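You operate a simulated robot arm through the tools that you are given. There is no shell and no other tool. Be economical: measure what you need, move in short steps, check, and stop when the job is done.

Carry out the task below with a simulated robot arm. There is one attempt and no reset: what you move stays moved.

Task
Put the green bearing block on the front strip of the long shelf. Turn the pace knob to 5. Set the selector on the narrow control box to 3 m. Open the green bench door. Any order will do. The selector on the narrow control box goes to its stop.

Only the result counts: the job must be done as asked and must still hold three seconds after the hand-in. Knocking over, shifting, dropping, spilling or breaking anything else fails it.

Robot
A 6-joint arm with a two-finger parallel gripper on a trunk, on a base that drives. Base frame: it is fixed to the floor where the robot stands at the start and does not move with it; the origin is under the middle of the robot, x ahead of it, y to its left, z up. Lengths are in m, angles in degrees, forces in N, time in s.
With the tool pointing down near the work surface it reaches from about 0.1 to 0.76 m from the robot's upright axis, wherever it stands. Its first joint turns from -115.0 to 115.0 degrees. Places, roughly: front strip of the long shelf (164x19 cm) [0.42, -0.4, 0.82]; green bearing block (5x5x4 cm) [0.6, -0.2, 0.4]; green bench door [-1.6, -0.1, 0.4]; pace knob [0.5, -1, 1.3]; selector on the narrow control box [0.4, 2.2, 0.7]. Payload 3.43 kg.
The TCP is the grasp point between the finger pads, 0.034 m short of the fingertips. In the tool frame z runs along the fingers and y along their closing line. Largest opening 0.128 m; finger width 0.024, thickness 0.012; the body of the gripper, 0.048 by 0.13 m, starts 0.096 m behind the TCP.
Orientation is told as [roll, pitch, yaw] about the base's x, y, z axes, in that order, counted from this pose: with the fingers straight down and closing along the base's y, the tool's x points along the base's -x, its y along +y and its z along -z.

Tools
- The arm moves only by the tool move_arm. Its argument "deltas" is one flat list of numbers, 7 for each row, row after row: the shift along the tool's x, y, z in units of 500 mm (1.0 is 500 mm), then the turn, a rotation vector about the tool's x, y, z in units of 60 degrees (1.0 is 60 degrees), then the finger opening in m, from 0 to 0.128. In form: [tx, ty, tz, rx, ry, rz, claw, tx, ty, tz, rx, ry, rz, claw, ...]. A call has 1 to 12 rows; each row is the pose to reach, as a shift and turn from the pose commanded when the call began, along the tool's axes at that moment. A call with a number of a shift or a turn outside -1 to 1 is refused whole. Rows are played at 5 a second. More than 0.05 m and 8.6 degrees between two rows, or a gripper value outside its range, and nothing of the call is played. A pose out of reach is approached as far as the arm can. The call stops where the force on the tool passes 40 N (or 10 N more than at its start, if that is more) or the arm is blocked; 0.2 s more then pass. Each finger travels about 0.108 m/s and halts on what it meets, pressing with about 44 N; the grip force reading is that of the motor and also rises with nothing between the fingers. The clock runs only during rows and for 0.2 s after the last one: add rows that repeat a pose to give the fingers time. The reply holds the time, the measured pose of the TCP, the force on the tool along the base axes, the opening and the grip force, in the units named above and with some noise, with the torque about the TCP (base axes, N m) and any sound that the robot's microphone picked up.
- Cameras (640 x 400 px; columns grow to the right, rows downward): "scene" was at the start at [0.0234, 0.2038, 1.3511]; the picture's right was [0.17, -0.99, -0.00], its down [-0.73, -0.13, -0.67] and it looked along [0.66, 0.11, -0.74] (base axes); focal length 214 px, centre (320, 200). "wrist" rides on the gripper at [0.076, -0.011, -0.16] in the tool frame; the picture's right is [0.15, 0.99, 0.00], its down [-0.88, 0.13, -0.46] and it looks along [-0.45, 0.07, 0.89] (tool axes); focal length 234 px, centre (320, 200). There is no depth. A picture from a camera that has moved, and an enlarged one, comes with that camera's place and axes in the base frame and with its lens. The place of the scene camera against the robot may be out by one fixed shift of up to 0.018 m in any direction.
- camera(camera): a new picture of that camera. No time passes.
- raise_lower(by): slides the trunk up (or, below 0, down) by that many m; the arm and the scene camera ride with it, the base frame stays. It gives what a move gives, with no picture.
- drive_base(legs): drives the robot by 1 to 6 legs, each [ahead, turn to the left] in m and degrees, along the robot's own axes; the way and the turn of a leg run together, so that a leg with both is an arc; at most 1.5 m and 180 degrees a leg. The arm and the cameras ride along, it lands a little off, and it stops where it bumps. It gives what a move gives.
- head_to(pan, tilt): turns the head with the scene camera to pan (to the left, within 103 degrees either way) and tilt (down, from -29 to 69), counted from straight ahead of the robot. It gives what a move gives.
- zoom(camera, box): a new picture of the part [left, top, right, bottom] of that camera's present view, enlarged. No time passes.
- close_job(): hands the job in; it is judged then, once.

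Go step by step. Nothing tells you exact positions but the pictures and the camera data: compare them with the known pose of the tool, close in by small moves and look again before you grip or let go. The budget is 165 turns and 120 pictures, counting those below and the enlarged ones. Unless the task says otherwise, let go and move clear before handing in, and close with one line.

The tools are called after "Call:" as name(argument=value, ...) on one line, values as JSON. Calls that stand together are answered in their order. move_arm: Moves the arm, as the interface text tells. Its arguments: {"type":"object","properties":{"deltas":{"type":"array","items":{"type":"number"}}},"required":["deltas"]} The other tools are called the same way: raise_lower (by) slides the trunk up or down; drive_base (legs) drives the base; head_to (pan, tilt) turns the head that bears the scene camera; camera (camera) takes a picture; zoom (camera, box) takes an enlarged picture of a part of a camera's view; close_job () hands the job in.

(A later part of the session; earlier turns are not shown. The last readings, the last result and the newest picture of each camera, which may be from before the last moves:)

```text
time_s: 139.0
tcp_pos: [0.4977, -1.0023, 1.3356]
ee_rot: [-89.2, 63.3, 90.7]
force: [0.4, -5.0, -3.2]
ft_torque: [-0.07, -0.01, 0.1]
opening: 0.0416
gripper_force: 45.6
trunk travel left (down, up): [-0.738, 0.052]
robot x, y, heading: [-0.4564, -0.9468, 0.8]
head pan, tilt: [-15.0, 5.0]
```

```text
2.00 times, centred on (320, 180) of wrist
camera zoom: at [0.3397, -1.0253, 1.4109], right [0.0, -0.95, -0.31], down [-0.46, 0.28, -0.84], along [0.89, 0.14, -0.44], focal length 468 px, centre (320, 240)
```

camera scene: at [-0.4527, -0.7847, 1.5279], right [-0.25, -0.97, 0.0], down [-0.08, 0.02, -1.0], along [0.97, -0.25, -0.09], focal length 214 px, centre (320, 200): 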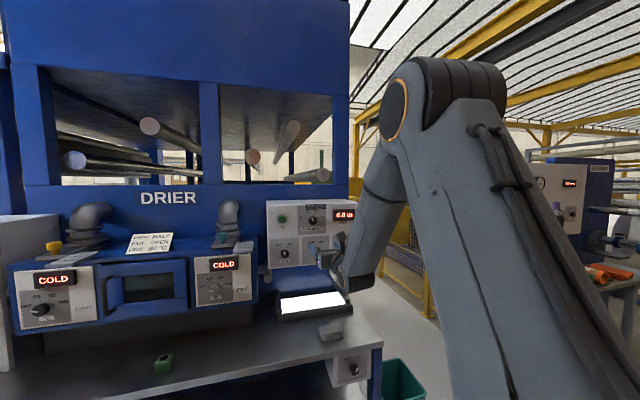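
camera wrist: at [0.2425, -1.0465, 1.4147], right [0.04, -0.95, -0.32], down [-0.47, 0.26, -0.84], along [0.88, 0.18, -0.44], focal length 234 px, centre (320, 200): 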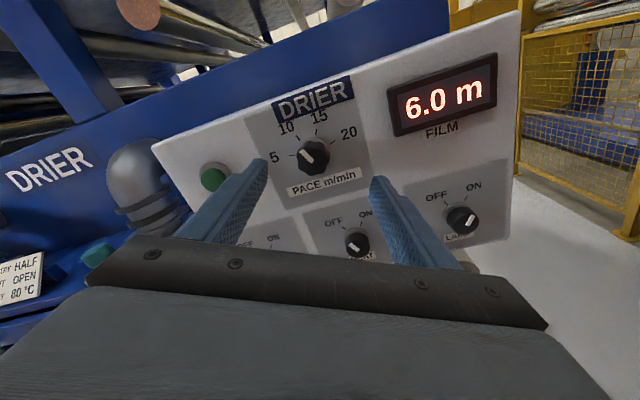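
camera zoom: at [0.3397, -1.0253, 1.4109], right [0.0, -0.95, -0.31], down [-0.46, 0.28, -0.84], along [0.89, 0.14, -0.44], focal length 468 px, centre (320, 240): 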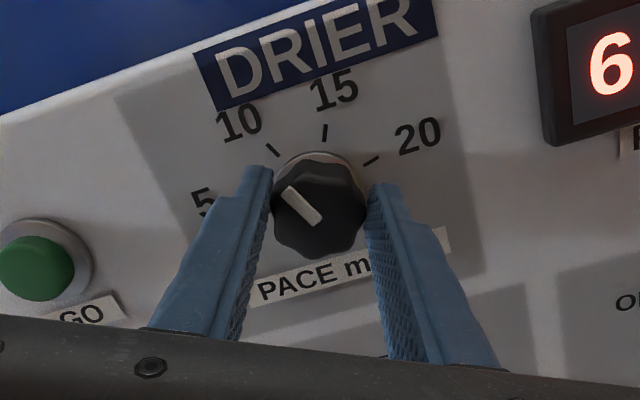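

Gripped. Turning counter-clockwise 50°.

Call:
move_arm(deltas=[0, 0, 0.0, 0, 0, -0.12, 0.03, 0, 0, 0, 0, 0, -0.24, 0.03, 0, 0, 0, 0, 0, -0.36, 0.03, 0, 0, 0, 0, 0, -0.48, 0.03, 0, 0, 0, 0, 0, -0.6, 0.03, 0, 0, 0, 0, 0, -0.72, 0.03, 0, 0, 0, 0, 0, -0.83, 0.03, 0, 0, 0, 0, 0, -0.83, 0.03])

Call:
zoom(camera="wrist", box=[160, 80, 480, 280])

```text
time_s: 140.1
tcp_pos: [0.4987, -0.9987, 1.3383]
ee_rot: [78.3, 86.1, -99.9]
force: [-14.3, 10.1, 2.4]
ft_torque: [0.06, 0.22, 0.19]
opening: 0.042
gripper_force: 45.1
out of reach, approached as far as the arm can: row 4, 5
trunk travel left (down, up): [-0.738, 0.052]
robot x, y, heading: [-0.4526, -0.9527, 1.4]
head pan, tilt: [-15.0, 5.0]
stopped in row 5: the force on the tool passed its limit at 50 N (the readings are from after the stop); the commanded pose is now the measured one
```

```text
2.00 times, centred on (320, 180) of wrist
camera zoom: at [0.3405, -0.9871, 1.4152], right [0.03, -0.98, 0.21], down [-0.46, -0.2, -0.86], along [0.89, -0.07, -0.46], focal length 468 px, centre (320, 240)
```

zoom: 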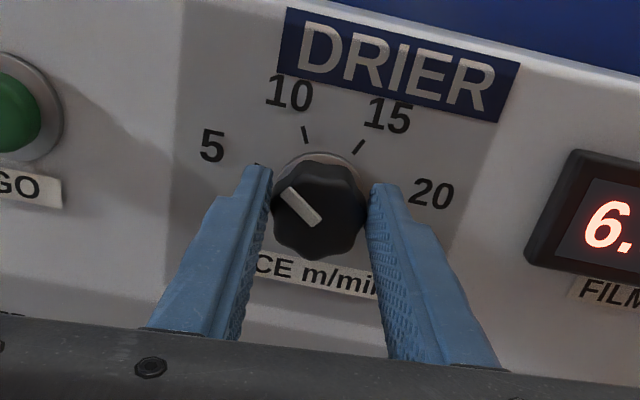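

Turned about 30° before the wrist hit a limit. I release, back out, roll back +45° and re-grip for the rest.

Call:
move_arm(deltas=[0, 0, 0, 0, 0, 0, 0.07, 0, 0, 0, 0, 0, 0, 0.09, 0, 0, 0, 0, 0, 0, 0.09, 0, 0, -0.06, 0, 0, 0, 0.09, 0, 0, -0.06, 0, 0, 0.12, 0.09, 0, 0, -0.06, 0, 0, 0.24, 0.09, 0, 0, -0.06, 0, 0, 0.36, 0.09, 0, 0, -0.06, 0, 0, 0.48, 0.09, 0, 0, -0.06, 0, 0, 0.6, 0.09, 0, 0, -0.06, 0, 0, 0.72, 0.09, 0, 0, -0.06, 0, 0, 0.8, 0.09])

Call:
zoom(camera="wrist", box=[160, 80, 480, 280])

```text
time_s: 142.5
tcp_pos: [0.4689, -1.0034, 1.3367]
ee_rot: [-88.7, 45.8, 92.5]
force: [-1.0, 0.0, 0.3]
ft_torque: [0.03, 0.0, 0.01]
opening: 0.0898
gripper_force: 0.1
trunk travel left (down, up): [-0.738, 0.052]
robot x, y, heading: [-0.4511, -0.9511, 1.1]
head pan, tilt: [-15.0, 5.0]
```

```text
2.00 times, centred on (320, 180) of wrist
camera zoom: at [0.3133, -1.0512, 1.4021], right [0.01, -0.81, -0.59], down [-0.48, 0.51, -0.71], along [0.88, 0.29, -0.38], focal length 468 px, centre (320, 240)
```

zoom: 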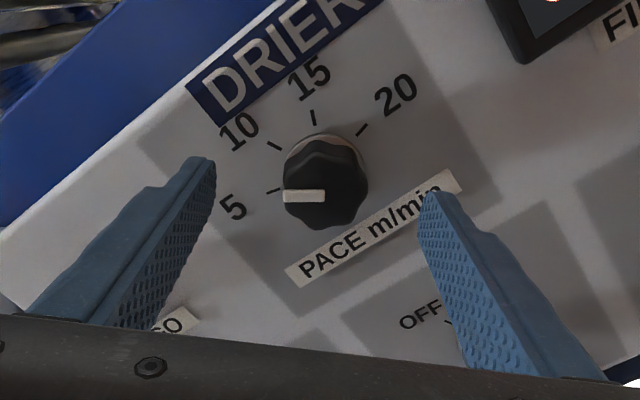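

Pointer is midway between 10 and 5; about 25° remain. Re-grip and turn.

Call:
move_arm(deltas=[0, 0, 0.03, 0, 0, 0, 0.08, 0, -0.004, 0.058, 0, 0, 0, 0.07, 0, -0.004, 0.058, 0, 0, 0, 0.05, 0, -0.004, 0.058, 0, 0, 0, 0.03, 0, -0.004, 0.058, 0, 0, 0, 0.03, 0, -0.004, 0.058, 0, 0, 0, 0.03, 0, -0.004, 0.058, 0, 0, -0.12, 0.03, 0, -0.004, 0.058, 0, 0, -0.24, 0.03, 0, -0.004, 0.058, 0, 0, -0.36, 0.03, 0, -0.004, 0.058, 0, 0, -0.45, 0.03, 0, -0.004, 0.058, 0, 0, -0.45, 0.03])

Call:
zoom(camera="wrist", box=[160, 80, 480, 280])

```text
time_s: 144.9
tcp_pos: [0.4998, -1.0009, 1.3375]
ee_rot: [-86.6, 72.8, 94.8]
force: [-4.2, -16.0, -19.8]
ft_torque: [-0.09, 1.12, -0.97]
opening: 0.0409
gripper_force: 45.3
trunk travel left (down, up): [-0.738, 0.052]
robot x, y, heading: [-0.4522, -0.9556, 0.8]
head pan, tilt: [-15.0, 5.0]
```

```text
2.00 times, centred on (320, 180) of wrist
camera zoom: at [0.3422, -1.017, 1.4158], right [0.02, -0.99, -0.15], down [-0.47, 0.12, -0.87], along [0.88, 0.09, -0.47], focal length 468 px, centre (320, 240)
```

zoom: 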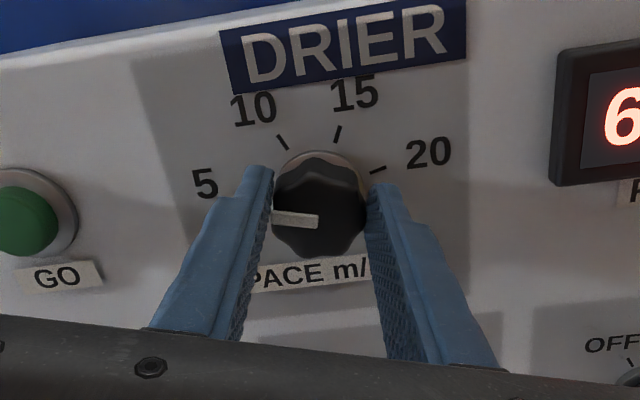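

Pointer looks right at 5. Release, back off and verify.

Call:
move_arm(deltas=[0, 0, 0, 0, 0, 0, 0.07, 0, 0, 0, 0, 0, 0, 0.09, 0, 0, 0, 0, 0, 0, 0.09, 0, 0, -0.08, 0, 0, 0, 0.09, 0, 0, -0.16, 0, 0, 0, 0.09])

Call:
zoom(camera="wrist", box=[220, 80, 420, 205])

```text
time_s: 146.1
tcp_pos: [0.4181, -1.0022, 1.3379]
ee_rot: [-86.9, 72.7, 94.4]
force: [0.6, 0.3, -0.1]
ft_torque: [-0.02, -0.04, 0.02]
opening: 0.09
gripper_force: 0.1
trunk travel left (down, up): [-0.738, 0.052]
robot x, y, heading: [-0.4514, -0.9498, 0.7]
head pan, tilt: [-15.0, 5.0]
```

```text
3.20 times, centred on (320, 142) of wrist
camera zoom: at [0.2602, -1.0177, 1.4161], right [0.03, -0.99, -0.15], down [-0.47, 0.12, -0.87], along [0.88, 0.09, -0.46], focal length 749 px, centre (320, 384)
```

zoom: 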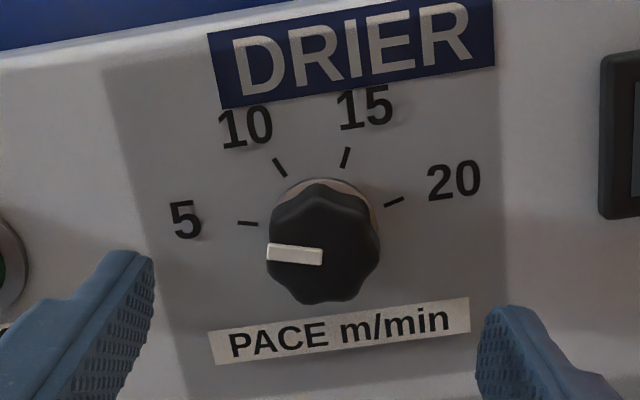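

Pace knob is set on 5. Next the green door behind: turn around, drive toward it and lower the trunk.

Call:
drive_base(legs=[[-0.04, 0], [0, 90], [0.58, 0]])

Call:
raise_lower(by=-0.4)

Call:
raise_lower(by=-0.3)

Call:
head_to(pan=75, tilt=20)

Call:
camera(camera="scene")

```text
time_s: 153.7
tcp_pos: [-0.4543, 0.4848, 1.3387]
ee_rot: [-87.1, 72.7, -175.8]
force: [-0.7, -0.7, 0.0]
ft_torque: [0.02, 0.0, 0.01]
opening: 0.09
gripper_force: 0.0
trunk travel left (down, up): [-0.738, 0.052]
robot x, y, heading: [-0.5103, -0.3846, 90.6]
head pan, tilt: [-15.0, 5.0]
```

```text
time_s: 157.5
tcp_pos: [-0.4538, 0.4846, 0.9377]
ee_rot: [-87.0, 72.7, -175.7]
force: [1.0, 0.1, -0.3]
ft_torque: [-0.01, -0.01, 0.02]
opening: 0.0899
gripper_force: 0.2
trunk travel left (down, up): [-0.338, 0.452]
robot x, y, heading: [-0.5058, -0.3925, 90.8]
head pan, tilt: [-15.0, 5.0]
```

```text
time_s: 160.5
tcp_pos: [-0.4533, 0.484, 0.6394]
ee_rot: [-87.1, 72.7, -175.9]
force: [0.4, 0.9, 0.7]
ft_torque: [0.0, 0.01, -0.01]
opening: 0.09
gripper_force: 0.2
trunk travel left (down, up): [-0.038, 0.752]
robot x, y, heading: [-0.5067, -0.3845, 90.9]
head pan, tilt: [-15.0, 5.0]
```

```text
time_s: 162.2
tcp_pos: [-0.4535, 0.4845, 0.6379]
ee_rot: [-87.1, 72.6, -175.8]
force: [-0.5, 0.0, 0.7]
ft_torque: [0.01, -0.03, 0.01]
opening: 0.09
gripper_force: 0.1
trunk travel left (down, up): [-0.038, 0.752]
robot x, y, heading: [-0.5067, -0.3859, 90.8]
head pan, tilt: [75.0, 20.0]
```

```text
46 pictures are left
camera scene: at [-0.7785, -0.2749, 0.8036], right [0.25, 0.97, 0.0], down [0.33, -0.08, -0.94], along [-0.91, 0.23, -0.34], focal length 214 px, centre (320, 200)
```

scene: 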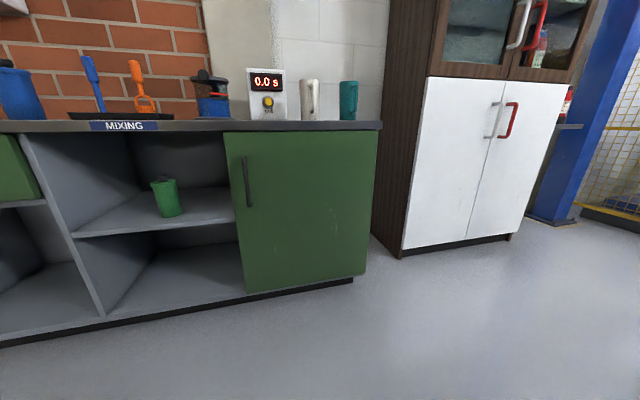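

The door handle is a vertical bar at about (−1.57, −0.35, 0.61); hinge on the far side near y≈0.19. I roll the gripper nearly upright, then face the door.

Call:
move_arm(deltas=[0, 0, 0, 0, 0, -0.125, 0.09, 0, 0, 0, 0, 0, -0.25, 0.09, 0, 0, -0.06, 0, 0, -0.25, 0.09])

Call:
drive_base(legs=[[0, 89]])

Call:
camera(camera="wrist")

```text
time_s: 163.0
tcp_pos: [-0.4525, 0.4549, 0.6386]
ee_rot: [-67.7, 87.6, -156.2]
force: [-0.5, -0.3, 0.0]
ft_torque: [0.02, -0.01, 0.02]
opening: 0.0898
gripper_force: 0.1
trunk travel left (down, up): [-0.038, 0.752]
robot x, y, heading: [-0.5055, -0.385, 91.1]
head pan, tilt: [75.0, 20.0]
```

```text
time_s: 167.2
tcp_pos: [-1.3465, -0.3256, 0.6401]
ee_rot: [-68.7, 87.5, -67.8]
force: [-0.3, -0.6, -0.4]
ft_torque: [0.0, 0.0, 0.0]
opening: 0.0902
gripper_force: 0.1
trunk travel left (down, up): [-0.038, 0.752]
robot x, y, heading: [-0.512, -0.386, -179.6]
head pan, tilt: [75.0, 20.0]
```

```text
45 pictures are left
camera wrist: at [-1.187, -0.3301, 0.7181], right [-0.02, 0.99, 0.11], down [0.47, 0.1, -0.88], along [-0.88, 0.03, -0.47], focal length 234 px, centre (320, 200)
```

wrist: 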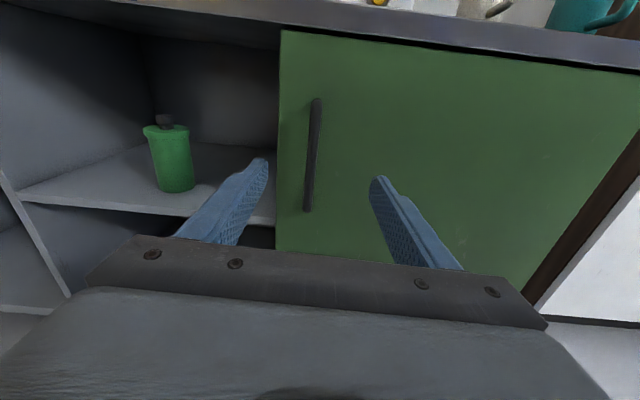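

Call:
move_arm(deltas=[-0.02, -0.004, 0.08, 0, 0, 0, 0.09, -0.04, -0.008, 0.16, 0, 0, 0, 0.09, -0.06, -0.012, 0.24, 0, 0, 0, 0.09, -0.075, -0.015, 0.31, 0, 0, 0, 0.09])

Call:
camera(camera="wrist")

```text
time_s: 168.2
tcp_pos: [-1.4991, -0.3378, 0.5986]
ee_rot: [-68.6, 87.7, -67.6]
force: [0.0, 0.2, 0.1]
ft_torque: [-0.01, -0.01, -0.01]
opening: 0.0901
gripper_force: 0.1
trunk travel left (down, up): [-0.038, 0.752]
robot x, y, heading: [-0.5059, -0.3893, -179.7]
head pan, tilt: [75.0, 20.0]
```

```text
44 pictures are left
camera wrist: at [-1.3405, -0.3423, 0.6778], right [-0.02, 0.99, 0.11], down [0.47, 0.1, -0.88], along [-0.88, 0.03, -0.47], focal length 234 px, centre (320, 200)
```

wrist: 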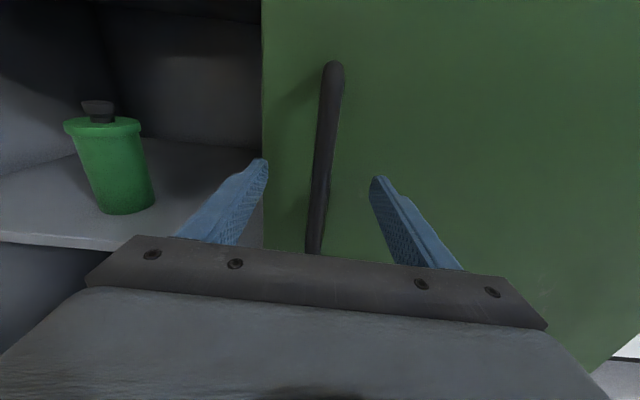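

Handle confirmed at x≈−1.57, between the fingers. Advance and close on it.

Call:
move_arm(deltas=[0, 0, 0.06, 0, 0, 0, 0.08, 0, -0.004, 0.112, 0, 0, 0, 0.07, 0, -0.004, 0.112, 0, 0, 0, 0.04, 0, -0.004, 0.112, 0, 0, 0, 0.01, 0, -0.004, 0.112, 0, 0, 0, 0, 0, -0.004, 0.112, 0, 0, 0, 0])

Call:
camera(camera="wrist")

```text
time_s: 168.6
tcp_pos: [-1.524, -0.3338, 0.5979]
ee_rot: [-68.3, 87.5, -67.8]
force: [34.4, 2.4, 10.8]
ft_torque: [0.4, 0.62, -1.45]
opening: 0.0707
gripper_force: 0.1
trunk travel left (down, up): [-0.038, 0.752]
robot x, y, heading: [-0.5002, -0.3844, -179.9]
head pan, tilt: [75.0, 20.0]
stopped in row 2: the force on the tool passed its limit at 139 N (the readings are from after the stop); the commanded pose is now the measured one
```

```text
43 pictures are left
camera wrist: at [-1.3641, -0.3396, 0.6766], right [-0.01, 0.99, 0.11], down [0.47, 0.1, -0.88], along [-0.88, 0.04, -0.47], focal length 234 px, centre (320, 200)
```

wrist: 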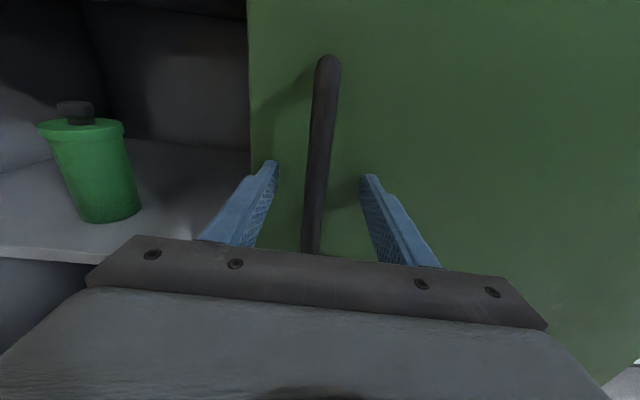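

The fingertips met the door face (x≈−1.56). I back off 7 mm and close on the handle.

Call:
move_arm(deltas=[0, 0, -0.014, 0, 0, 0, 0.07, 0, -0.008, -0.014, 0, 0, 0, 0.04, 0, -0.008, -0.014, 0, 0, 0, 0.01, 0, -0.008, -0.014, 0, 0, 0, 0, 0, -0.008, -0.014, 0, 0, 0, 0])

Call:
zoom(camera="wrist", box=[160, 30, 480, 280])

```text
time_s: 169.8
tcp_pos: [-1.5176, -0.3374, 0.5946]
ee_rot: [-63.7, 87.5, -63.3]
force: [-2.7, 22.1, -2.0]
ft_torque: [1.2, 0.1, 0.06]
opening: 0.0169
gripper_force: 44.7
trunk travel left (down, up): [-0.038, 0.752]
robot x, y, heading: [-0.5035, -0.3885, -179.7]
head pan, tilt: [75.0, 20.0]
```

```text
1.60 times, centred on (320, 155) of wrist
camera zoom: at [-1.3587, -0.3434, 0.6745], right [-0.01, 0.99, 0.11], down [0.47, 0.1, -0.88], along [-0.88, 0.04, -0.47], focal length 375 px, centre (320, 272)
```

zoom: 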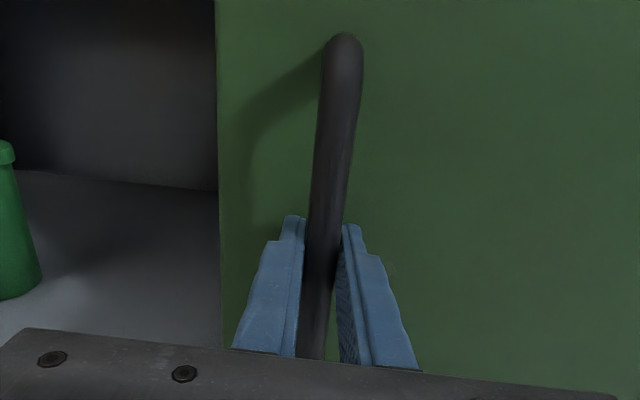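

Handle gripped. I pull the door open stepwise by reversing the base, turning the gripper with the door.

Call:
drive_base(legs=[[-0.093, -0.45]])

Call:
move_arm(deltas=[0, 0, 0, 0.08, 0, 0, 0, 0, 0, 0, 0.167, 0, 0, 0])

```text
time_s: 170.7
tcp_pos: [-1.4769, -0.3307, 0.5949]
ee_rot: [-64.0, 87.4, -64.0]
force: [0.3, 1.3, -2.3]
ft_torque: [1.08, 0.13, 0.01]
opening: 0.0165
gripper_force: 45.0
trunk travel left (down, up): [-0.038, 0.752]
robot x, y, heading: [-0.4673, -0.3884, 179.9]
head pan, tilt: [75.0, 20.0]
stopped in leg 1: the force on the tool passed its limit at 43 N (the readings are from after the stop); the commanded pose is now the measured one
```

```text
time_s: 171.3
tcp_pos: [-1.4768, -0.3312, 0.5947]
ee_rot: [-74.3, 87.3, -64.3]
force: [-0.5, 2.4, -1.0]
ft_torque: [1.3, -0.44, -0.15]
opening: 0.0166
gripper_force: 44.9
trunk travel left (down, up): [-0.038, 0.752]
robot x, y, heading: [-0.4709, -0.382, 179.7]
head pan, tilt: [75.0, 20.0]
```

Call:
move_arm(deltas=[0, 0, -0.03, 0, 0, 0, 0, 0, 0, -0.06, 0.02, 0, 0, 0, 0, 0, -0.09, 0.04, 0, 0, 0, 0, 0, -0.12, 0.06, 0, 0, 0, 0, 0, -0.15, 0.09, 0, 0, 0, 0, 0, -0.18, 0.12, 0, 0, 0, 0, 0, -0.2, 0.15, 0, 0, 0])

Call:
camera(camera="wrist")

```text
time_s: 172.6
tcp_pos: [-1.4034, -0.3116, 0.5949]
ee_rot: [-76.5, 87.2, -61.8]
force: [-3.8, 9.6, -1.7]
ft_torque: [1.26, -0.14, -0.05]
opening: 0.0167
gripper_force: 44.8
trunk travel left (down, up): [-0.038, 0.752]
robot x, y, heading: [-0.4644, -0.39, 179.3]
head pan, tilt: [75.0, 20.0]
stopped in row 6: the force on the tool passed its limit at 45 N (the readings are from after the stop); the commanded pose is now the measured one
```

```text
41 pictures are left
camera wrist: at [-1.2467, -0.2773, 0.6732], right [-0.25, 0.96, 0.1], down [0.43, 0.2, -0.88], along [-0.87, -0.18, -0.46], focal length 234 px, centre (320, 200)
```

wrist: 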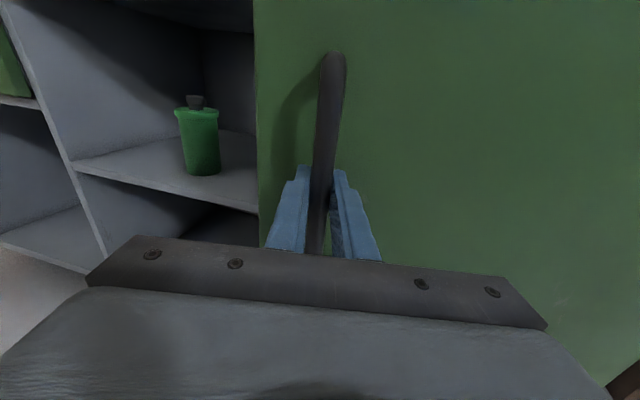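

Door is opening (~13°). Continue along the arc.

Call:
move_arm(deltas=[0, 0.002, -0.03, 0.025, 0, 0, 0, 0, 0.005, -0.06, 0.05, 0, 0, 0, 0, 0.008, -0.09, 0.075, 0, 0, 0, 0, 0.011, -0.12, 0.1, 0, 0, 0, 0, 0.014, -0.15, 0.125, 0, 0, 0, 0, 0.018, -0.18, 0.15, 0, 0, 0, 0, 0.021, -0.21, 0.175, 0, 0, 0])

```text
time_s: 173.6
tcp_pos: [-1.3524, -0.2889, 0.5949]
ee_rot: [-79.5, 87.1, -59.8]
force: [-3.3, 7.5, -4.8]
ft_torque: [1.28, -0.08, -0.06]
opening: 0.0169
gripper_force: 45.2
trunk travel left (down, up): [-0.038, 0.752]
robot x, y, heading: [-0.4659, -0.3879, 179.2]
head pan, tilt: [75.0, 20.0]
stopped in row 4: the force on the tool passed its limit at 41 N (the readings are from after the stop); the commanded pose is now the measured one
```

Call:
move_arm(deltas=[0, 0, -0.017, 0.015, 0, 0, 0, 0, 0, -0.034, 0.03, 0, 0, 0, 0, 0, -0.051, 0.045, 0, 0, 0, 0, 0.001, -0.068, 0.06, 0, 0, 0, 0, 0.003, -0.085, 0.075, 0, 0, 0, 0, 0.005, -0.102, 0.09, 0, 0, 0, 0, 0.007, -0.119, 0.105, 0, 0, 0, 0, 0.009, -0.136, 0.12, 0, 0, 0, 0, 0.012, -0.153, 0.135, 0, 0, 0, 0, 0.015, -0.17, 0.15, 0, 0, 0, 0, 0.018, -0.187, 0.165, 0, 0, 0, 0, 0.022, -0.204, 0.18, 0, 0, 0])

Call:
camera(camera="wrist")

```text
time_s: 174.4
tcp_pos: [-1.328, -0.2757, 0.5945]
ee_rot: [-82.5, 87.2, -60.4]
force: [-4.8, 7.4, -5.5]
ft_torque: [1.14, 0.34, -0.01]
opening: 0.0169
gripper_force: 44.9
trunk travel left (down, up): [-0.038, 0.752]
robot x, y, heading: [-0.4639, -0.3857, 178.9]
head pan, tilt: [75.0, 20.0]
stopped in row 4: the force on the tool passed its limit at 42 N (the readings are from after the stop); the commanded pose is now the measured one
```

```text
40 pictures are left
camera wrist: at [-1.1766, -0.2222, 0.6726], right [-0.38, 0.92, 0.1], down [0.39, 0.25, -0.88], along [-0.84, -0.29, -0.46], focal length 234 px, centre (320, 200)
```

wrist: 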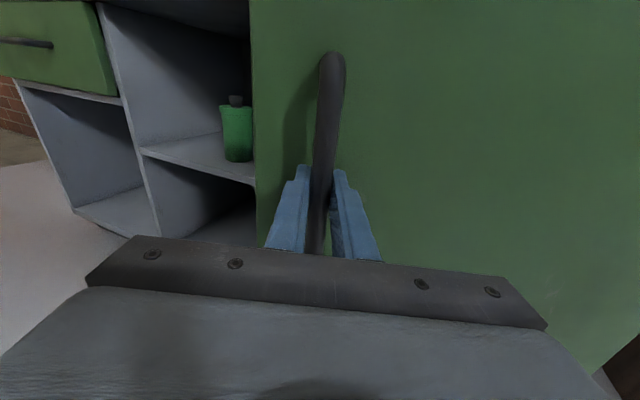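

The handle points fit a hinge at (−1.567, 0.13), radius 0.47. I follow that arc more exactly.

Call:
move_arm(deltas=[0, 0.004, -0.02, 0.025, 0, 0, 0, 0, 0.009, -0.04, 0.05, 0, 0, 0, 0, 0.014, -0.064, 0.075, 0, 0, 0, 0, 0.02, -0.088, 0.1, 0, 0, 0, 0, 0.026, -0.112, 0.125, 0, 0, 0, 0, 0.033, -0.136, 0.15, 0, 0, 0, 0, 0.04, -0.159, 0.175, 0, 0, 0, 0, 0.048, -0.182, 0.2, 0, 0, 0, 0, 0.067, -0.228, 0.25, 0, 0, 0, 0, 0.087, -0.273, 0.3, 0, 0, 0, 0, 0.11, -0.316, 0.35, 0, 0, 0, 0, 0.135, -0.359, 0.4, 0, 0, 0])

```text
time_s: 176.5
tcp_pos: [-1.2331, -0.2053, 0.5958]
ee_rot: [-100.8, 87.2, -62.8]
force: [3.0, -3.7, 0.8]
ft_torque: [0.82, 0.87, -0.03]
opening: 0.0167
gripper_force: 45.0
trunk travel left (down, up): [-0.038, 0.752]
robot x, y, heading: [-0.466, -0.3865, 179.2]
head pan, tilt: [75.0, 20.0]
stopped in row 10: the force on the tool passed its limit at 45 N (the readings are from after the stop); the commanded pose is now the measured one
```

Call:
move_arm(deltas=[0, 0.007, -0.025, 0.025, 0, 0, 0, 0, 0.014, -0.05, 0.05, 0, 0, 0, 0, 0.024, -0.098, 0.1, 0, 0, 0, 0, 0.036, -0.146, 0.15, 0, 0, 0, 0, 0.051, -0.193, 0.2, 0, 0, 0, 0, 0.068, -0.239, 0.25, 0, 0, 0, 0, 0.088, -0.284, 0.3, 0, 0, 0, 0, 0.109, -0.328, 0.35, 0, 0, 0, 0, 0.134, -0.371, 0.4, 0, 0, 0, 0, 0.16, -0.412, 0.45, 0, 0, 0, 0, 0.189, -0.453, 0.5, 0, 0, 0])

Call:
camera(camera="wrist")

```text
time_s: 177.2
tcp_pos: [-1.2157, -0.188, 0.5943]
ee_rot: [-107.2, 87.2, -65.7]
force: [5.0, -4.0, 6.1]
ft_torque: [0.82, 0.8, -0.04]
opening: 0.0166
gripper_force: 44.9
trunk travel left (down, up): [-0.038, 0.752]
robot x, y, heading: [-0.4636, -0.3864, 179.0]
head pan, tilt: [75.0, 20.0]
stopped in row 3: the force on the tool passed its limit at 44 N (the readings are from after the stop); the commanded pose is now the measured one
```

```text
39 pictures are left
camera wrist: at [-1.0887, -0.0866, 0.6693], right [-0.66, 0.75, 0.1], down [0.27, 0.36, -0.89], along [-0.7, -0.56, -0.44], focal length 234 px, centre (320, 200)
```

wrist: 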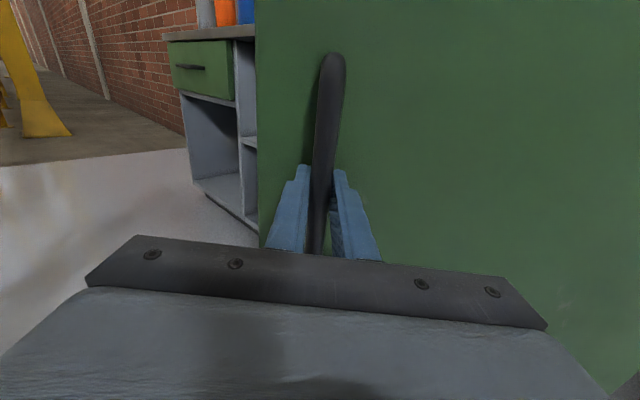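

Slower steps pass without tripping the force limit; I continue with finer rows.

Call:
move_arm(deltas=[0, 0.003, -0.0246, 0.025, 0, 0, 0, 0, 0.0067, -0.0492, 0.05, 0, 0, 0, 0, 0.0111, -0.0734, 0.075, 0, 0, 0, 0, 0.016, -0.0978, 0.1, 0, 0, 0, 0, 0.0215, -0.1219, 0.125, 0, 0, 0, 0, 0.0277, -0.1459, 0.15, 0, 0, 0, 0, 0.0347, -0.1697, 0.175, 0, 0, 0, 0, 0.0421, -0.1933, 0.2, 0, 0, 0, 0, 0.0502, -0.2168, 0.225, 0, 0, 0, 0, 0.0588, -0.2399, 0.25, 0, 0, 0, 0, 0.0682, -0.2629, 0.275, 0, 0, 0, 0, 0.078, -0.2855, 0.3, 0, 0, 0])

```text
time_s: 178.4
tcp_pos: [-1.1744, -0.1392, 0.5947]
ee_rot: [-117.5, 87.2, -68.1]
force: [7.6, -4.7, 10.2]
ft_torque: [0.7, 1.03, -0.01]
opening: 0.0163
gripper_force: 44.9
trunk travel left (down, up): [-0.038, 0.752]
robot x, y, heading: [-0.4666, -0.3856, 178.9]
head pan, tilt: [75.0, 20.0]
stopped in row 6: the force on the tool passed its limit at 42 N (the readings are from after the stop); the commanded pose is now the measured one
```

Call:
move_arm(deltas=[0, 0.003, -0.0248, 0.025, 0, 0, 0, 0, 0.0066, -0.0494, 0.05, 0, 0, 0, 0, 0.0111, -0.074, 0.075, 0, 0, 0, 0, 0.0161, -0.0984, 0.1, 0, 0, 0, 0, 0.0217, -0.1226, 0.125, 0, 0, 0, 0, 0.0279, -0.1468, 0.15, 0, 0, 0, 0, 0.0346, -0.1709, 0.175, 0, 0, 0, 0, 0.0421, -0.1944, 0.2, 0, 0, 0, 0, 0.0504, -0.2182, 0.225, 0, 0, 0, 0, 0.059, -0.2413, 0.25, 0, 0, 0])

Call:
head_to(pan=-10, tilt=15)

Call:
camera(camera="scene")

```text
time_s: 179.3
tcp_pos: [-1.15, -0.1044, 0.5933]
ee_rot: [-127.6, 87.2, -73.0]
force: [10.0, -5.6, 10.0]
ft_torque: [0.55, 0.99, -0.09]
opening: 0.0164
gripper_force: 45.5
trunk travel left (down, up): [-0.038, 0.752]
robot x, y, heading: [-0.467, -0.3828, 179.5]
head pan, tilt: [75.0, 20.0]
stopped in row 4: the force on the tool passed its limit at 42 N (the readings are from after the stop); the commanded pose is now the measured one
```

```text
time_s: 180.9
tcp_pos: [-1.1506, -0.1037, 0.5951]
ee_rot: [-125.8, 87.2, -71.3]
force: [15.5, -10.2, 21.3]
ft_torque: [0.69, 0.85, 0.03]
opening: 0.0165
gripper_force: 44.7
trunk travel left (down, up): [-0.038, 0.752]
robot x, y, heading: [-0.4658, -0.3837, 179.2]
head pan, tilt: [-10.0, 15.0]
```

```text
38 pictures are left
camera scene: at [-0.6405, -0.5673, 0.8118], right [0.19, 0.98, 0.0], down [0.25, -0.05, -0.97], along [-0.95, 0.18, -0.26], focal length 214 px, centre (320, 200)
```

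scene: 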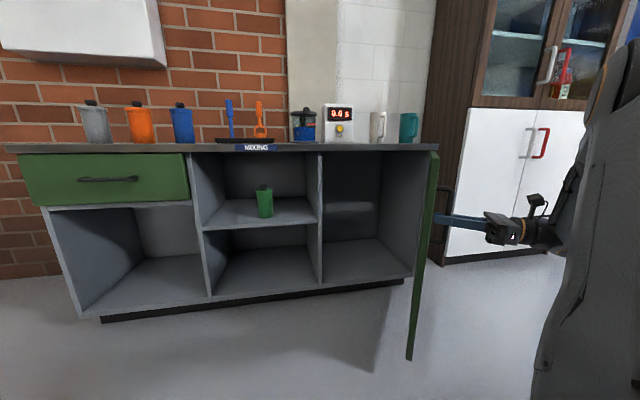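

The door is ~56° open and the compartment is exposed. I release the handle, back away, and will push the door wider from its inner side.

Call:
move_arm(deltas=[0, 0, 0, 0, 0, 0, 0.05, 0, 0, 0, 0, 0, 0, 0.08, 0, 0, 0, 0, 0, 0, 0.08, 0, 0, -0.05, 0, 0, 0, 0.08, 0, 0, -0.1, 0, 0, 0, 0.08, 0, 0, -0.15, 0, 0, 0, 0.08])

Call:
camera(camera="wrist")

```text
time_s: 182.3
tcp_pos: [-1.1079, -0.0424, 0.59]
ee_rot: [-123.7, 87.1, -69.3]
force: [0.1, 0.1, 0.3]
ft_torque: [0.01, -0.04, -0.01]
opening: 0.08
gripper_force: 0.0
trunk travel left (down, up): [-0.038, 0.752]
robot x, y, heading: [-0.4667, -0.3862, 179.1]
head pan, tilt: [-10.0, 15.0]
```

```text
37 pictures are left
camera wrist: at [-1.0066, 0.0851, 0.6624], right [-0.81, 0.58, 0.1], down [0.18, 0.4, -0.9], along [-0.56, -0.71, -0.43], focal length 234 px, centre (320, 200)
```

wrist: 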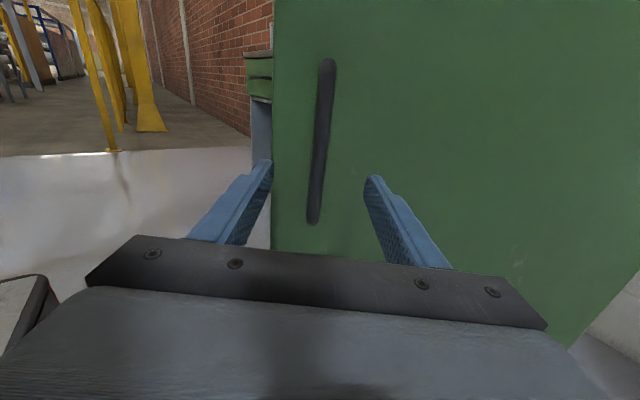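

Call:
drive_base(legs=[[-0.25, 0]])

Call:
move_arm(deltas=[0, 0, 0, -0.11, 0, 0, 0.05, 0, 0, 0, -0.22, 0, 0, 0.03, 0, 0, 0, -0.33, 0, 0, 0.01, 0, 0, 0, -0.44, 0, 0, 0, 0, 0, 0, -0.55, 0, 0, 0, 0, 0, 0, -0.66, 0, 0, 0, 0, 0, 0, -0.77, 0, 0, 0, 0, 0, 0, -0.85, 0, 0, 0])

```text
time_s: 184.2
tcp_pos: [-0.8543, -0.0445, 0.5897]
ee_rot: [-123.8, 87.1, -69.7]
force: [0.5, 0.2, 0.4]
ft_torque: [-0.01, 0.0, -0.05]
opening: 0.0802
gripper_force: 0.0
trunk travel left (down, up): [-0.038, 0.752]
robot x, y, heading: [-0.2075, -0.3885, 179.1]
head pan, tilt: [-10.0, 15.0]
```

```text
time_s: 186.0
tcp_pos: [-0.8537, -0.0428, 0.5906]
ee_rot: [-72.4, 87.2, -69.3]
force: [-0.4, -0.8, -0.9]
ft_torque: [0.02, 0.02, 0.0]
opening: 0.0
gripper_force: 33.4
trunk travel left (down, up): [-0.038, 0.752]
robot x, y, heading: [-0.2103, -0.3876, 179.0]
head pan, tilt: [-10.0, 15.0]
```

Call:
move_arm(deltas=[0, -0.085, 0, 0, 0, 0, 0, 0, -0.17, 0, 0, 0, 0, 0, 0, -0.255, 0, 0, 0, 0, 0, 0, -0.34, 0, 0, 0, 0, 0, 0, -0.425, 0, 0, 0, 0, 0, 0, -0.51, 0, 0, 0, 0, 0, 0, -0.58, 0, 0, 0, 0, 0])

Call:
camera(camera="wrist")

```text
time_s: 187.6
tcp_pos: [-0.9203, -0.2861, 0.6774]
ee_rot: [-71.9, 87.0, -68.5]
force: [0.7, 0.7, -0.3]
ft_torque: [-0.04, 0.02, 0.01]
opening: 0.0
gripper_force: 32.7
out of reach, approached as far as the arm can: row 3, 4, 5, 6, 7
trunk travel left (down, up): [-0.038, 0.752]
robot x, y, heading: [-0.2109, -0.3876, 179.3]
head pan, tilt: [-10.0, 15.0]
```

```text
36 pictures are left
camera wrist: at [-0.7609, -0.2839, 0.757], right [-0.06, 0.99, 0.1], down [0.46, 0.11, -0.88], along [-0.88, -0.01, -0.47], focal length 234 px, centre (320, 200)
```

wrist: 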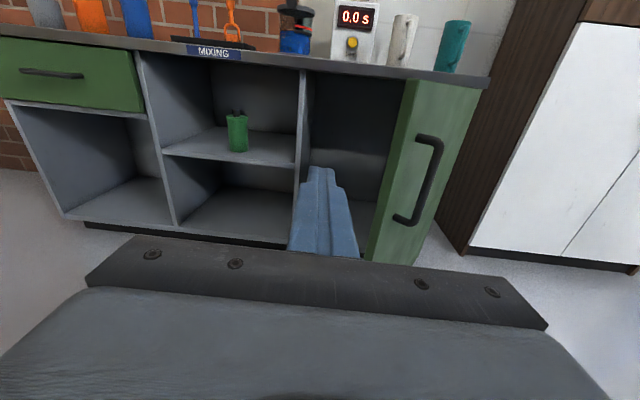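

Fingers are lined up on the inner side. I nudge left, drive in past the door edge, then sweep it open by turning right.

Call:
drive_base(legs=[[0, 4], [0.27, 0]])

Call:
drive_base(legs=[[0, -12]])

Call:
camera(camera="wrist")

```text
time_s: 189.9
tcp_pos: [-1.1925, -0.3531, 0.677]
ee_rot: [-72.2, 87.1, -64.7]
force: [0.0, -0.2, -0.1]
ft_torque: [0.02, 0.03, 0.0]
opening: 0.0002
gripper_force: 33.2
trunk travel left (down, up): [-0.038, 0.752]
robot x, y, heading: [-0.4727, -0.4057, -176.7]
head pan, tilt: [-10.0, 15.0]
```

```text
time_s: 191.1
tcp_pos: [-1.1644, -0.203, 0.6779]
ee_rot: [-72.3, 87.1, -76.9]
force: [0.2, -0.1, -0.8]
ft_torque: [0.0, 0.02, -0.01]
opening: 0.0
gripper_force: 33.1
trunk travel left (down, up): [-0.038, 0.752]
robot x, y, heading: [-0.4773, -0.4078, 171.5]
head pan, tilt: [-10.0, 15.0]
```

```text
35 pictures are left
camera wrist: at [-1.0073, -0.2231, 0.757], right [0.08, 0.99, 0.1], down [0.47, 0.05, -0.88], along [-0.88, 0.12, -0.47], focal length 234 px, centre (320, 200)
```

wrist: 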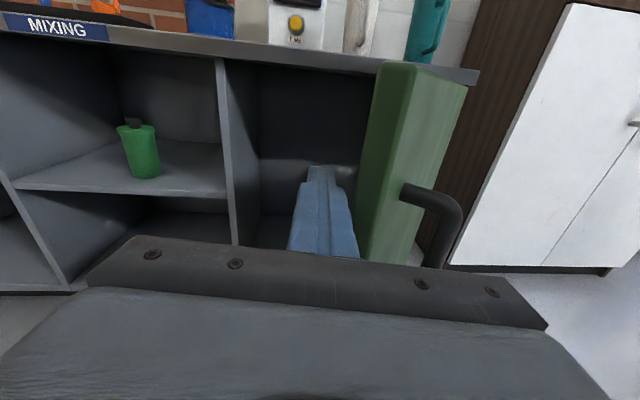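

Call:
drive_base(legs=[[0, -14]])

Call:
camera(camera="wrist")

```text
time_s: 192.4
tcp_pos: [-1.0968, -0.0415, 0.6781]
ee_rot: [-72.4, 87.0, -91.2]
force: [-0.8, -0.7, -0.6]
ft_torque: [0.01, 0.02, 0.02]
opening: 0.0
gripper_force: 33.2
trunk travel left (down, up): [-0.038, 0.752]
robot x, y, heading: [-0.4804, -0.4035, 157.3]
head pan, tilt: [-10.0, 15.0]
```

```text
34 pictures are left
camera wrist: at [-0.9473, -0.0993, 0.7571], right [0.32, 0.94, 0.1], down [0.47, -0.07, -0.88], along [-0.82, 0.33, -0.47], focal length 234 px, centre (320, 200)
```

wrist: 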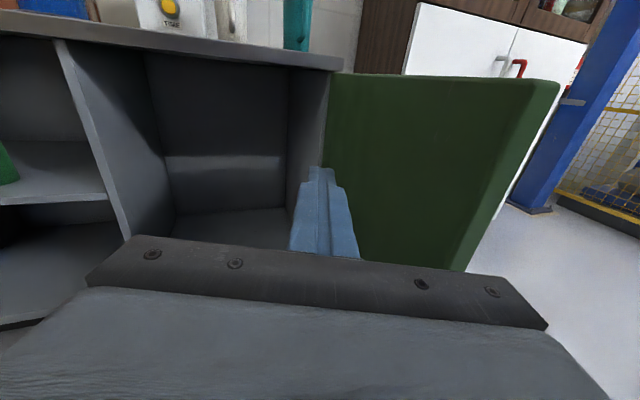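

The door is now swung wide open. I back out and look at it, then head to the narrow control box.

Call:
drive_base(legs=[[-0.2, 0], [0, -62]])

Call:
head_to(pan=60, tilt=20)

Call:
camera(camera="scene")

Call:
head_to(pan=-15, tilt=15)

Call:
camera(camera="scene")

```text
time_s: 196.7
tcp_pos: [-0.2645, 0.233, 0.679]
ee_rot: [-72.4, 87.1, -152.8]
force: [0.1, -0.1, -0.4]
ft_torque: [-0.03, 0.01, 0.02]
opening: 0.0
gripper_force: 33.0
trunk travel left (down, up): [-0.038, 0.752]
robot x, y, heading: [-0.2884, -0.4814, 95.3]
head pan, tilt: [-10.0, 15.0]
```

```text
time_s: 198.1
tcp_pos: [-0.2636, 0.2323, 0.6774]
ee_rot: [-72.3, 87.1, -152.8]
force: [-0.5, 0.6, -0.4]
ft_torque: [-0.04, 0.03, -0.01]
opening: 0.0001
gripper_force: 33.0
trunk travel left (down, up): [-0.038, 0.752]
robot x, y, heading: [-0.2891, -0.4844, 95.4]
head pan, tilt: [60.0, 20.0]
```

```text
33 pictures are left
camera scene: at [-0.5637, -0.3727, 0.8036], right [0.42, 0.91, 0.0], down [0.31, -0.14, -0.94], along [-0.85, 0.39, -0.34], focal length 214 px, centre (320, 200)
```

scene: 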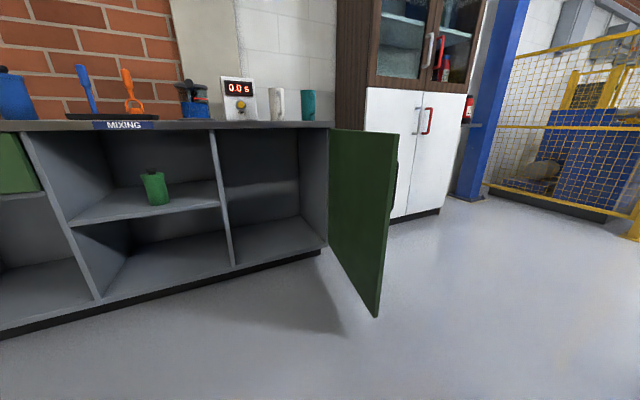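

```text
time_s: 199.6
tcp_pos: [-0.2629, 0.233, 0.6782]
ee_rot: [-72.3, 87.2, -152.8]
force: [-1.2, 0.6, -0.7]
ft_torque: [-0.01, 0.0, -0.04]
opening: 0.0
gripper_force: 32.7
trunk travel left (down, up): [-0.038, 0.752]
robot x, y, heading: [-0.2883, -0.4824, 95.3]
head pan, tilt: [-15.0, 15.0]
```

```text
32 pictures are left
camera scene: at [-0.4635, -0.3196, 0.8117], right [0.99, -0.17, 0.0], down [-0.04, -0.26, -0.97], along [0.16, 0.95, -0.26], focal length 214 px, centre (320, 200)
```

scene: 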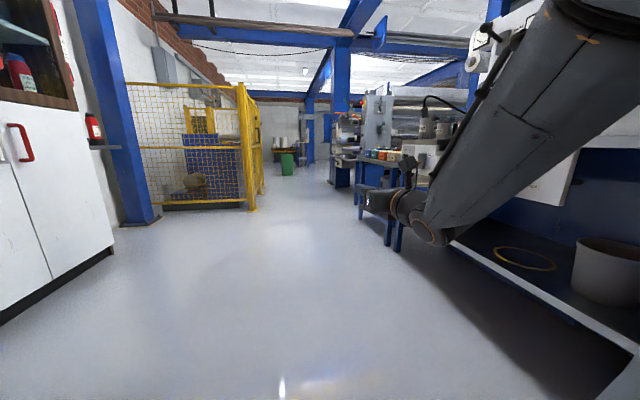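

Door is open ~100°. Now I drive along the aisle toward the narrow control box near (0.4, 2.2).

Call:
drive_base(legs=[[0, -4], [1.4, 0], [0.5, 0]])

Call:
head_to(pan=-35, tilt=10)

Call:
camera(camera="scene")

```text
time_s: 209.5
tcp_pos: [-0.2001, 2.1234, 0.6786]
ee_rot: [-72.4, 87.1, -158.7]
force: [-0.5, 0.1, -0.1]
ft_torque: [-0.01, -0.02, -0.02]
opening: 0.0002
gripper_force: 33.0
trunk travel left (down, up): [-0.038, 0.752]
robot x, y, heading: [-0.2971, 1.4103, 89.4]
head pan, tilt: [-15.0, 15.0]
```

```text
time_s: 210.3
tcp_pos: [-0.1994, 2.1224, 0.6787]
ee_rot: [-72.3, 87.1, -158.7]
force: [-0.7, -0.3, 0.5]
ft_torque: [0.0, 0.0, 0.03]
opening: 0.0
gripper_force: 33.4
trunk travel left (down, up): [-0.038, 0.752]
robot x, y, heading: [-0.3021, 1.4086, 89.8]
head pan, tilt: [-35.0, 10.0]
```

```text
31 pictures are left
camera scene: at [-0.4244, 1.58, 0.8198], right [0.82, -0.58, 0.0], down [-0.1, -0.14, -0.98], along [0.57, 0.8, -0.17], focal length 214 px, centre (320, 200)
```

scene: 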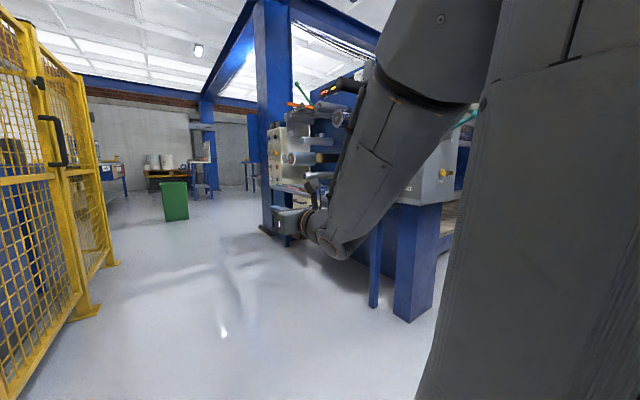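

Call:
drive_base(legs=[[0, 30]])

Call:
head_to(pan=-95, tilt=8)

Call:
camera(camera="scene")

```text
time_s: 212.2
tcp_pos: [-0.5641, 2.0776, 0.6777]
ee_rot: [-72.4, 87.1, -129.0]
force: [-0.5, 0.5, 0.8]
ft_torque: [0.05, -0.01, -0.02]
opening: 0.0
gripper_force: 33.4
trunk travel left (down, up): [-0.038, 0.752]
robot x, y, heading: [-0.3008, 1.4131, 119.3]
head pan, tilt: [-35.0, 10.0]
```

```text
time_s: 213.5
tcp_pos: [-0.5631, 2.0784, 0.6788]
ee_rot: [-72.4, 87.1, -129.1]
force: [0.0, 0.1, 0.5]
ft_torque: [0.02, 0.02, 0.0]
opening: 0.0
gripper_force: 32.9
trunk travel left (down, up): [-0.038, 0.752]
robot x, y, heading: [-0.302, 1.4121, 119.3]
head pan, tilt: [-95.0, 8.0]
```

```text
30 pictures are left
camera scene: at [-0.4164, 1.4334, 0.8231], right [0.41, -0.91, 0.0], down [-0.13, -0.06, -0.99], along [0.9, 0.41, -0.14], focal length 214 px, centre (320, 200)
```

scene: 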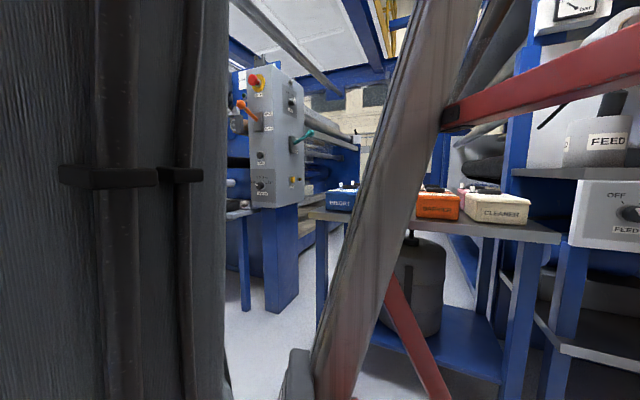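

Call:
zoom(camera="scene", box=[225, 60, 315, 220])

```text
2.50 times, centred on (270, 140) of scene
camera zoom: at [-0.4164, 1.4334, 0.8231], right [0.41, -0.91, 0.0], down [-0.13, -0.06, -0.99], along [0.9, 0.41, -0.14], focal length 536 px, centre (445, 350)
```

zoom: 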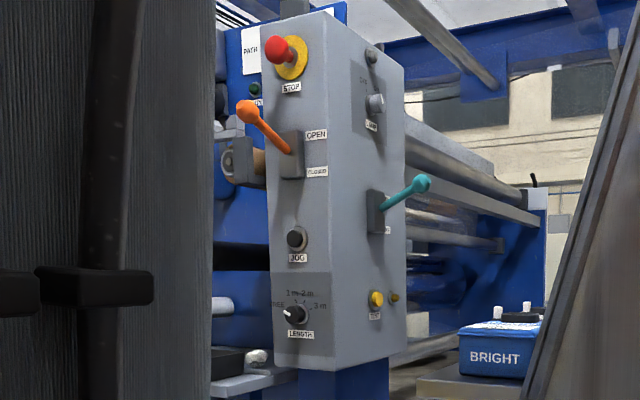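

The LENGTH selector (… 1 m, 2 m, 3 m) is low on the grey column box at about (0.4, 2.13, 0.745), facing −x. I drive abreast of it and turn to face it.

Call:
drive_base(legs=[[0, -18.5], [0.8, 0], [0, -60]])

Call:
camera(camera="wrist")

```text
time_s: 221.5
tcp_pos: [0.1571, 2.5924, 0.6782]
ee_rot: [-72.4, 87.1, 152.1]
force: [0.2, -0.1, -0.4]
ft_torque: [0.01, 0.02, -0.02]
opening: 0.0
gripper_force: 32.5
trunk travel left (down, up): [-0.038, 0.752]
robot x, y, heading: [-0.4464, 2.204, 40.5]
head pan, tilt: [-95.0, 8.0]
```

```text
28 pictures are left
camera wrist: at [0.0394, 2.4875, 0.7571], right [0.7, -0.71, 0.1], down [-0.27, -0.39, -0.88], along [0.66, 0.59, -0.47], focal length 234 px, centre (320, 200)
```

wrist: 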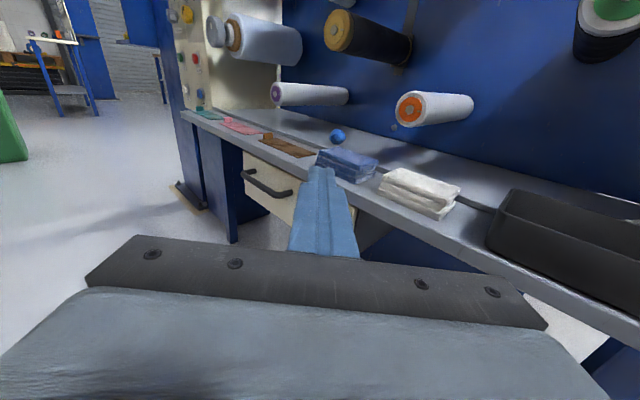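

Some objects lie on the neighbouring bench, so I raise the tool a bit and back off before finishing the turn.

Call:
raise_lower(by=0.1)

Call:
drive_base(legs=[[0, 40], [0.1, 0], [0, -40], [-0.13, 0], [0, -40]])

Call:
camera(camera="wrist")

```text
time_s: 222.8
tcp_pos: [0.1571, 2.593, 0.7777]
ee_rot: [-72.2, 87.0, 152.4]
force: [-0.1, -0.4, 0.2]
ft_torque: [0.01, 0.02, 0.01]
opening: 0.0003
gripper_force: 33.4
trunk travel left (down, up): [-0.138, 0.652]
robot x, y, heading: [-0.4473, 2.2048, 40.2]
head pan, tilt: [-95.0, 8.0]
```

```text
time_s: 228.6
tcp_pos: [0.1556, 2.6081, 0.7783]
ee_rot: [-70.9, 87.2, 150.0]
force: [-0.2, 0.0, -0.3]
ft_torque: [0.02, 0.02, 0.02]
opening: 0.0
gripper_force: 33.5
trunk travel left (down, up): [-0.138, 0.652]
robot x, y, heading: [-0.4601, 2.2397, 33.4]
head pan, tilt: [-95.0, 8.0]
stopped in leg 4: the robot was blocked; the commanded pose is now the measured one
```

```text
27 pictures are left
camera wrist: at [0.0322, 2.5097, 0.857], right [0.65, -0.75, 0.1], down [-0.3, -0.38, -0.88], along [0.7, 0.54, -0.47], focal length 234 px, centre (320, 200)
```

wrist: 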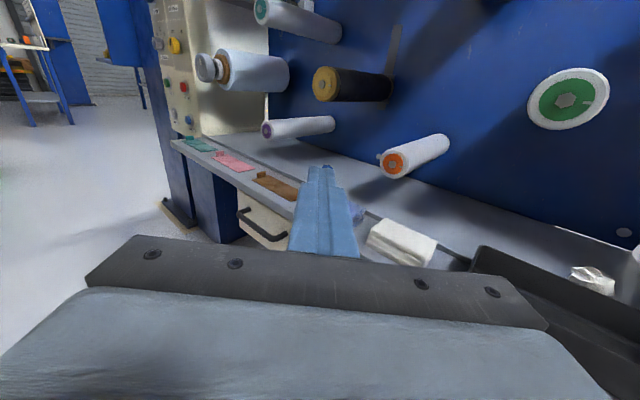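

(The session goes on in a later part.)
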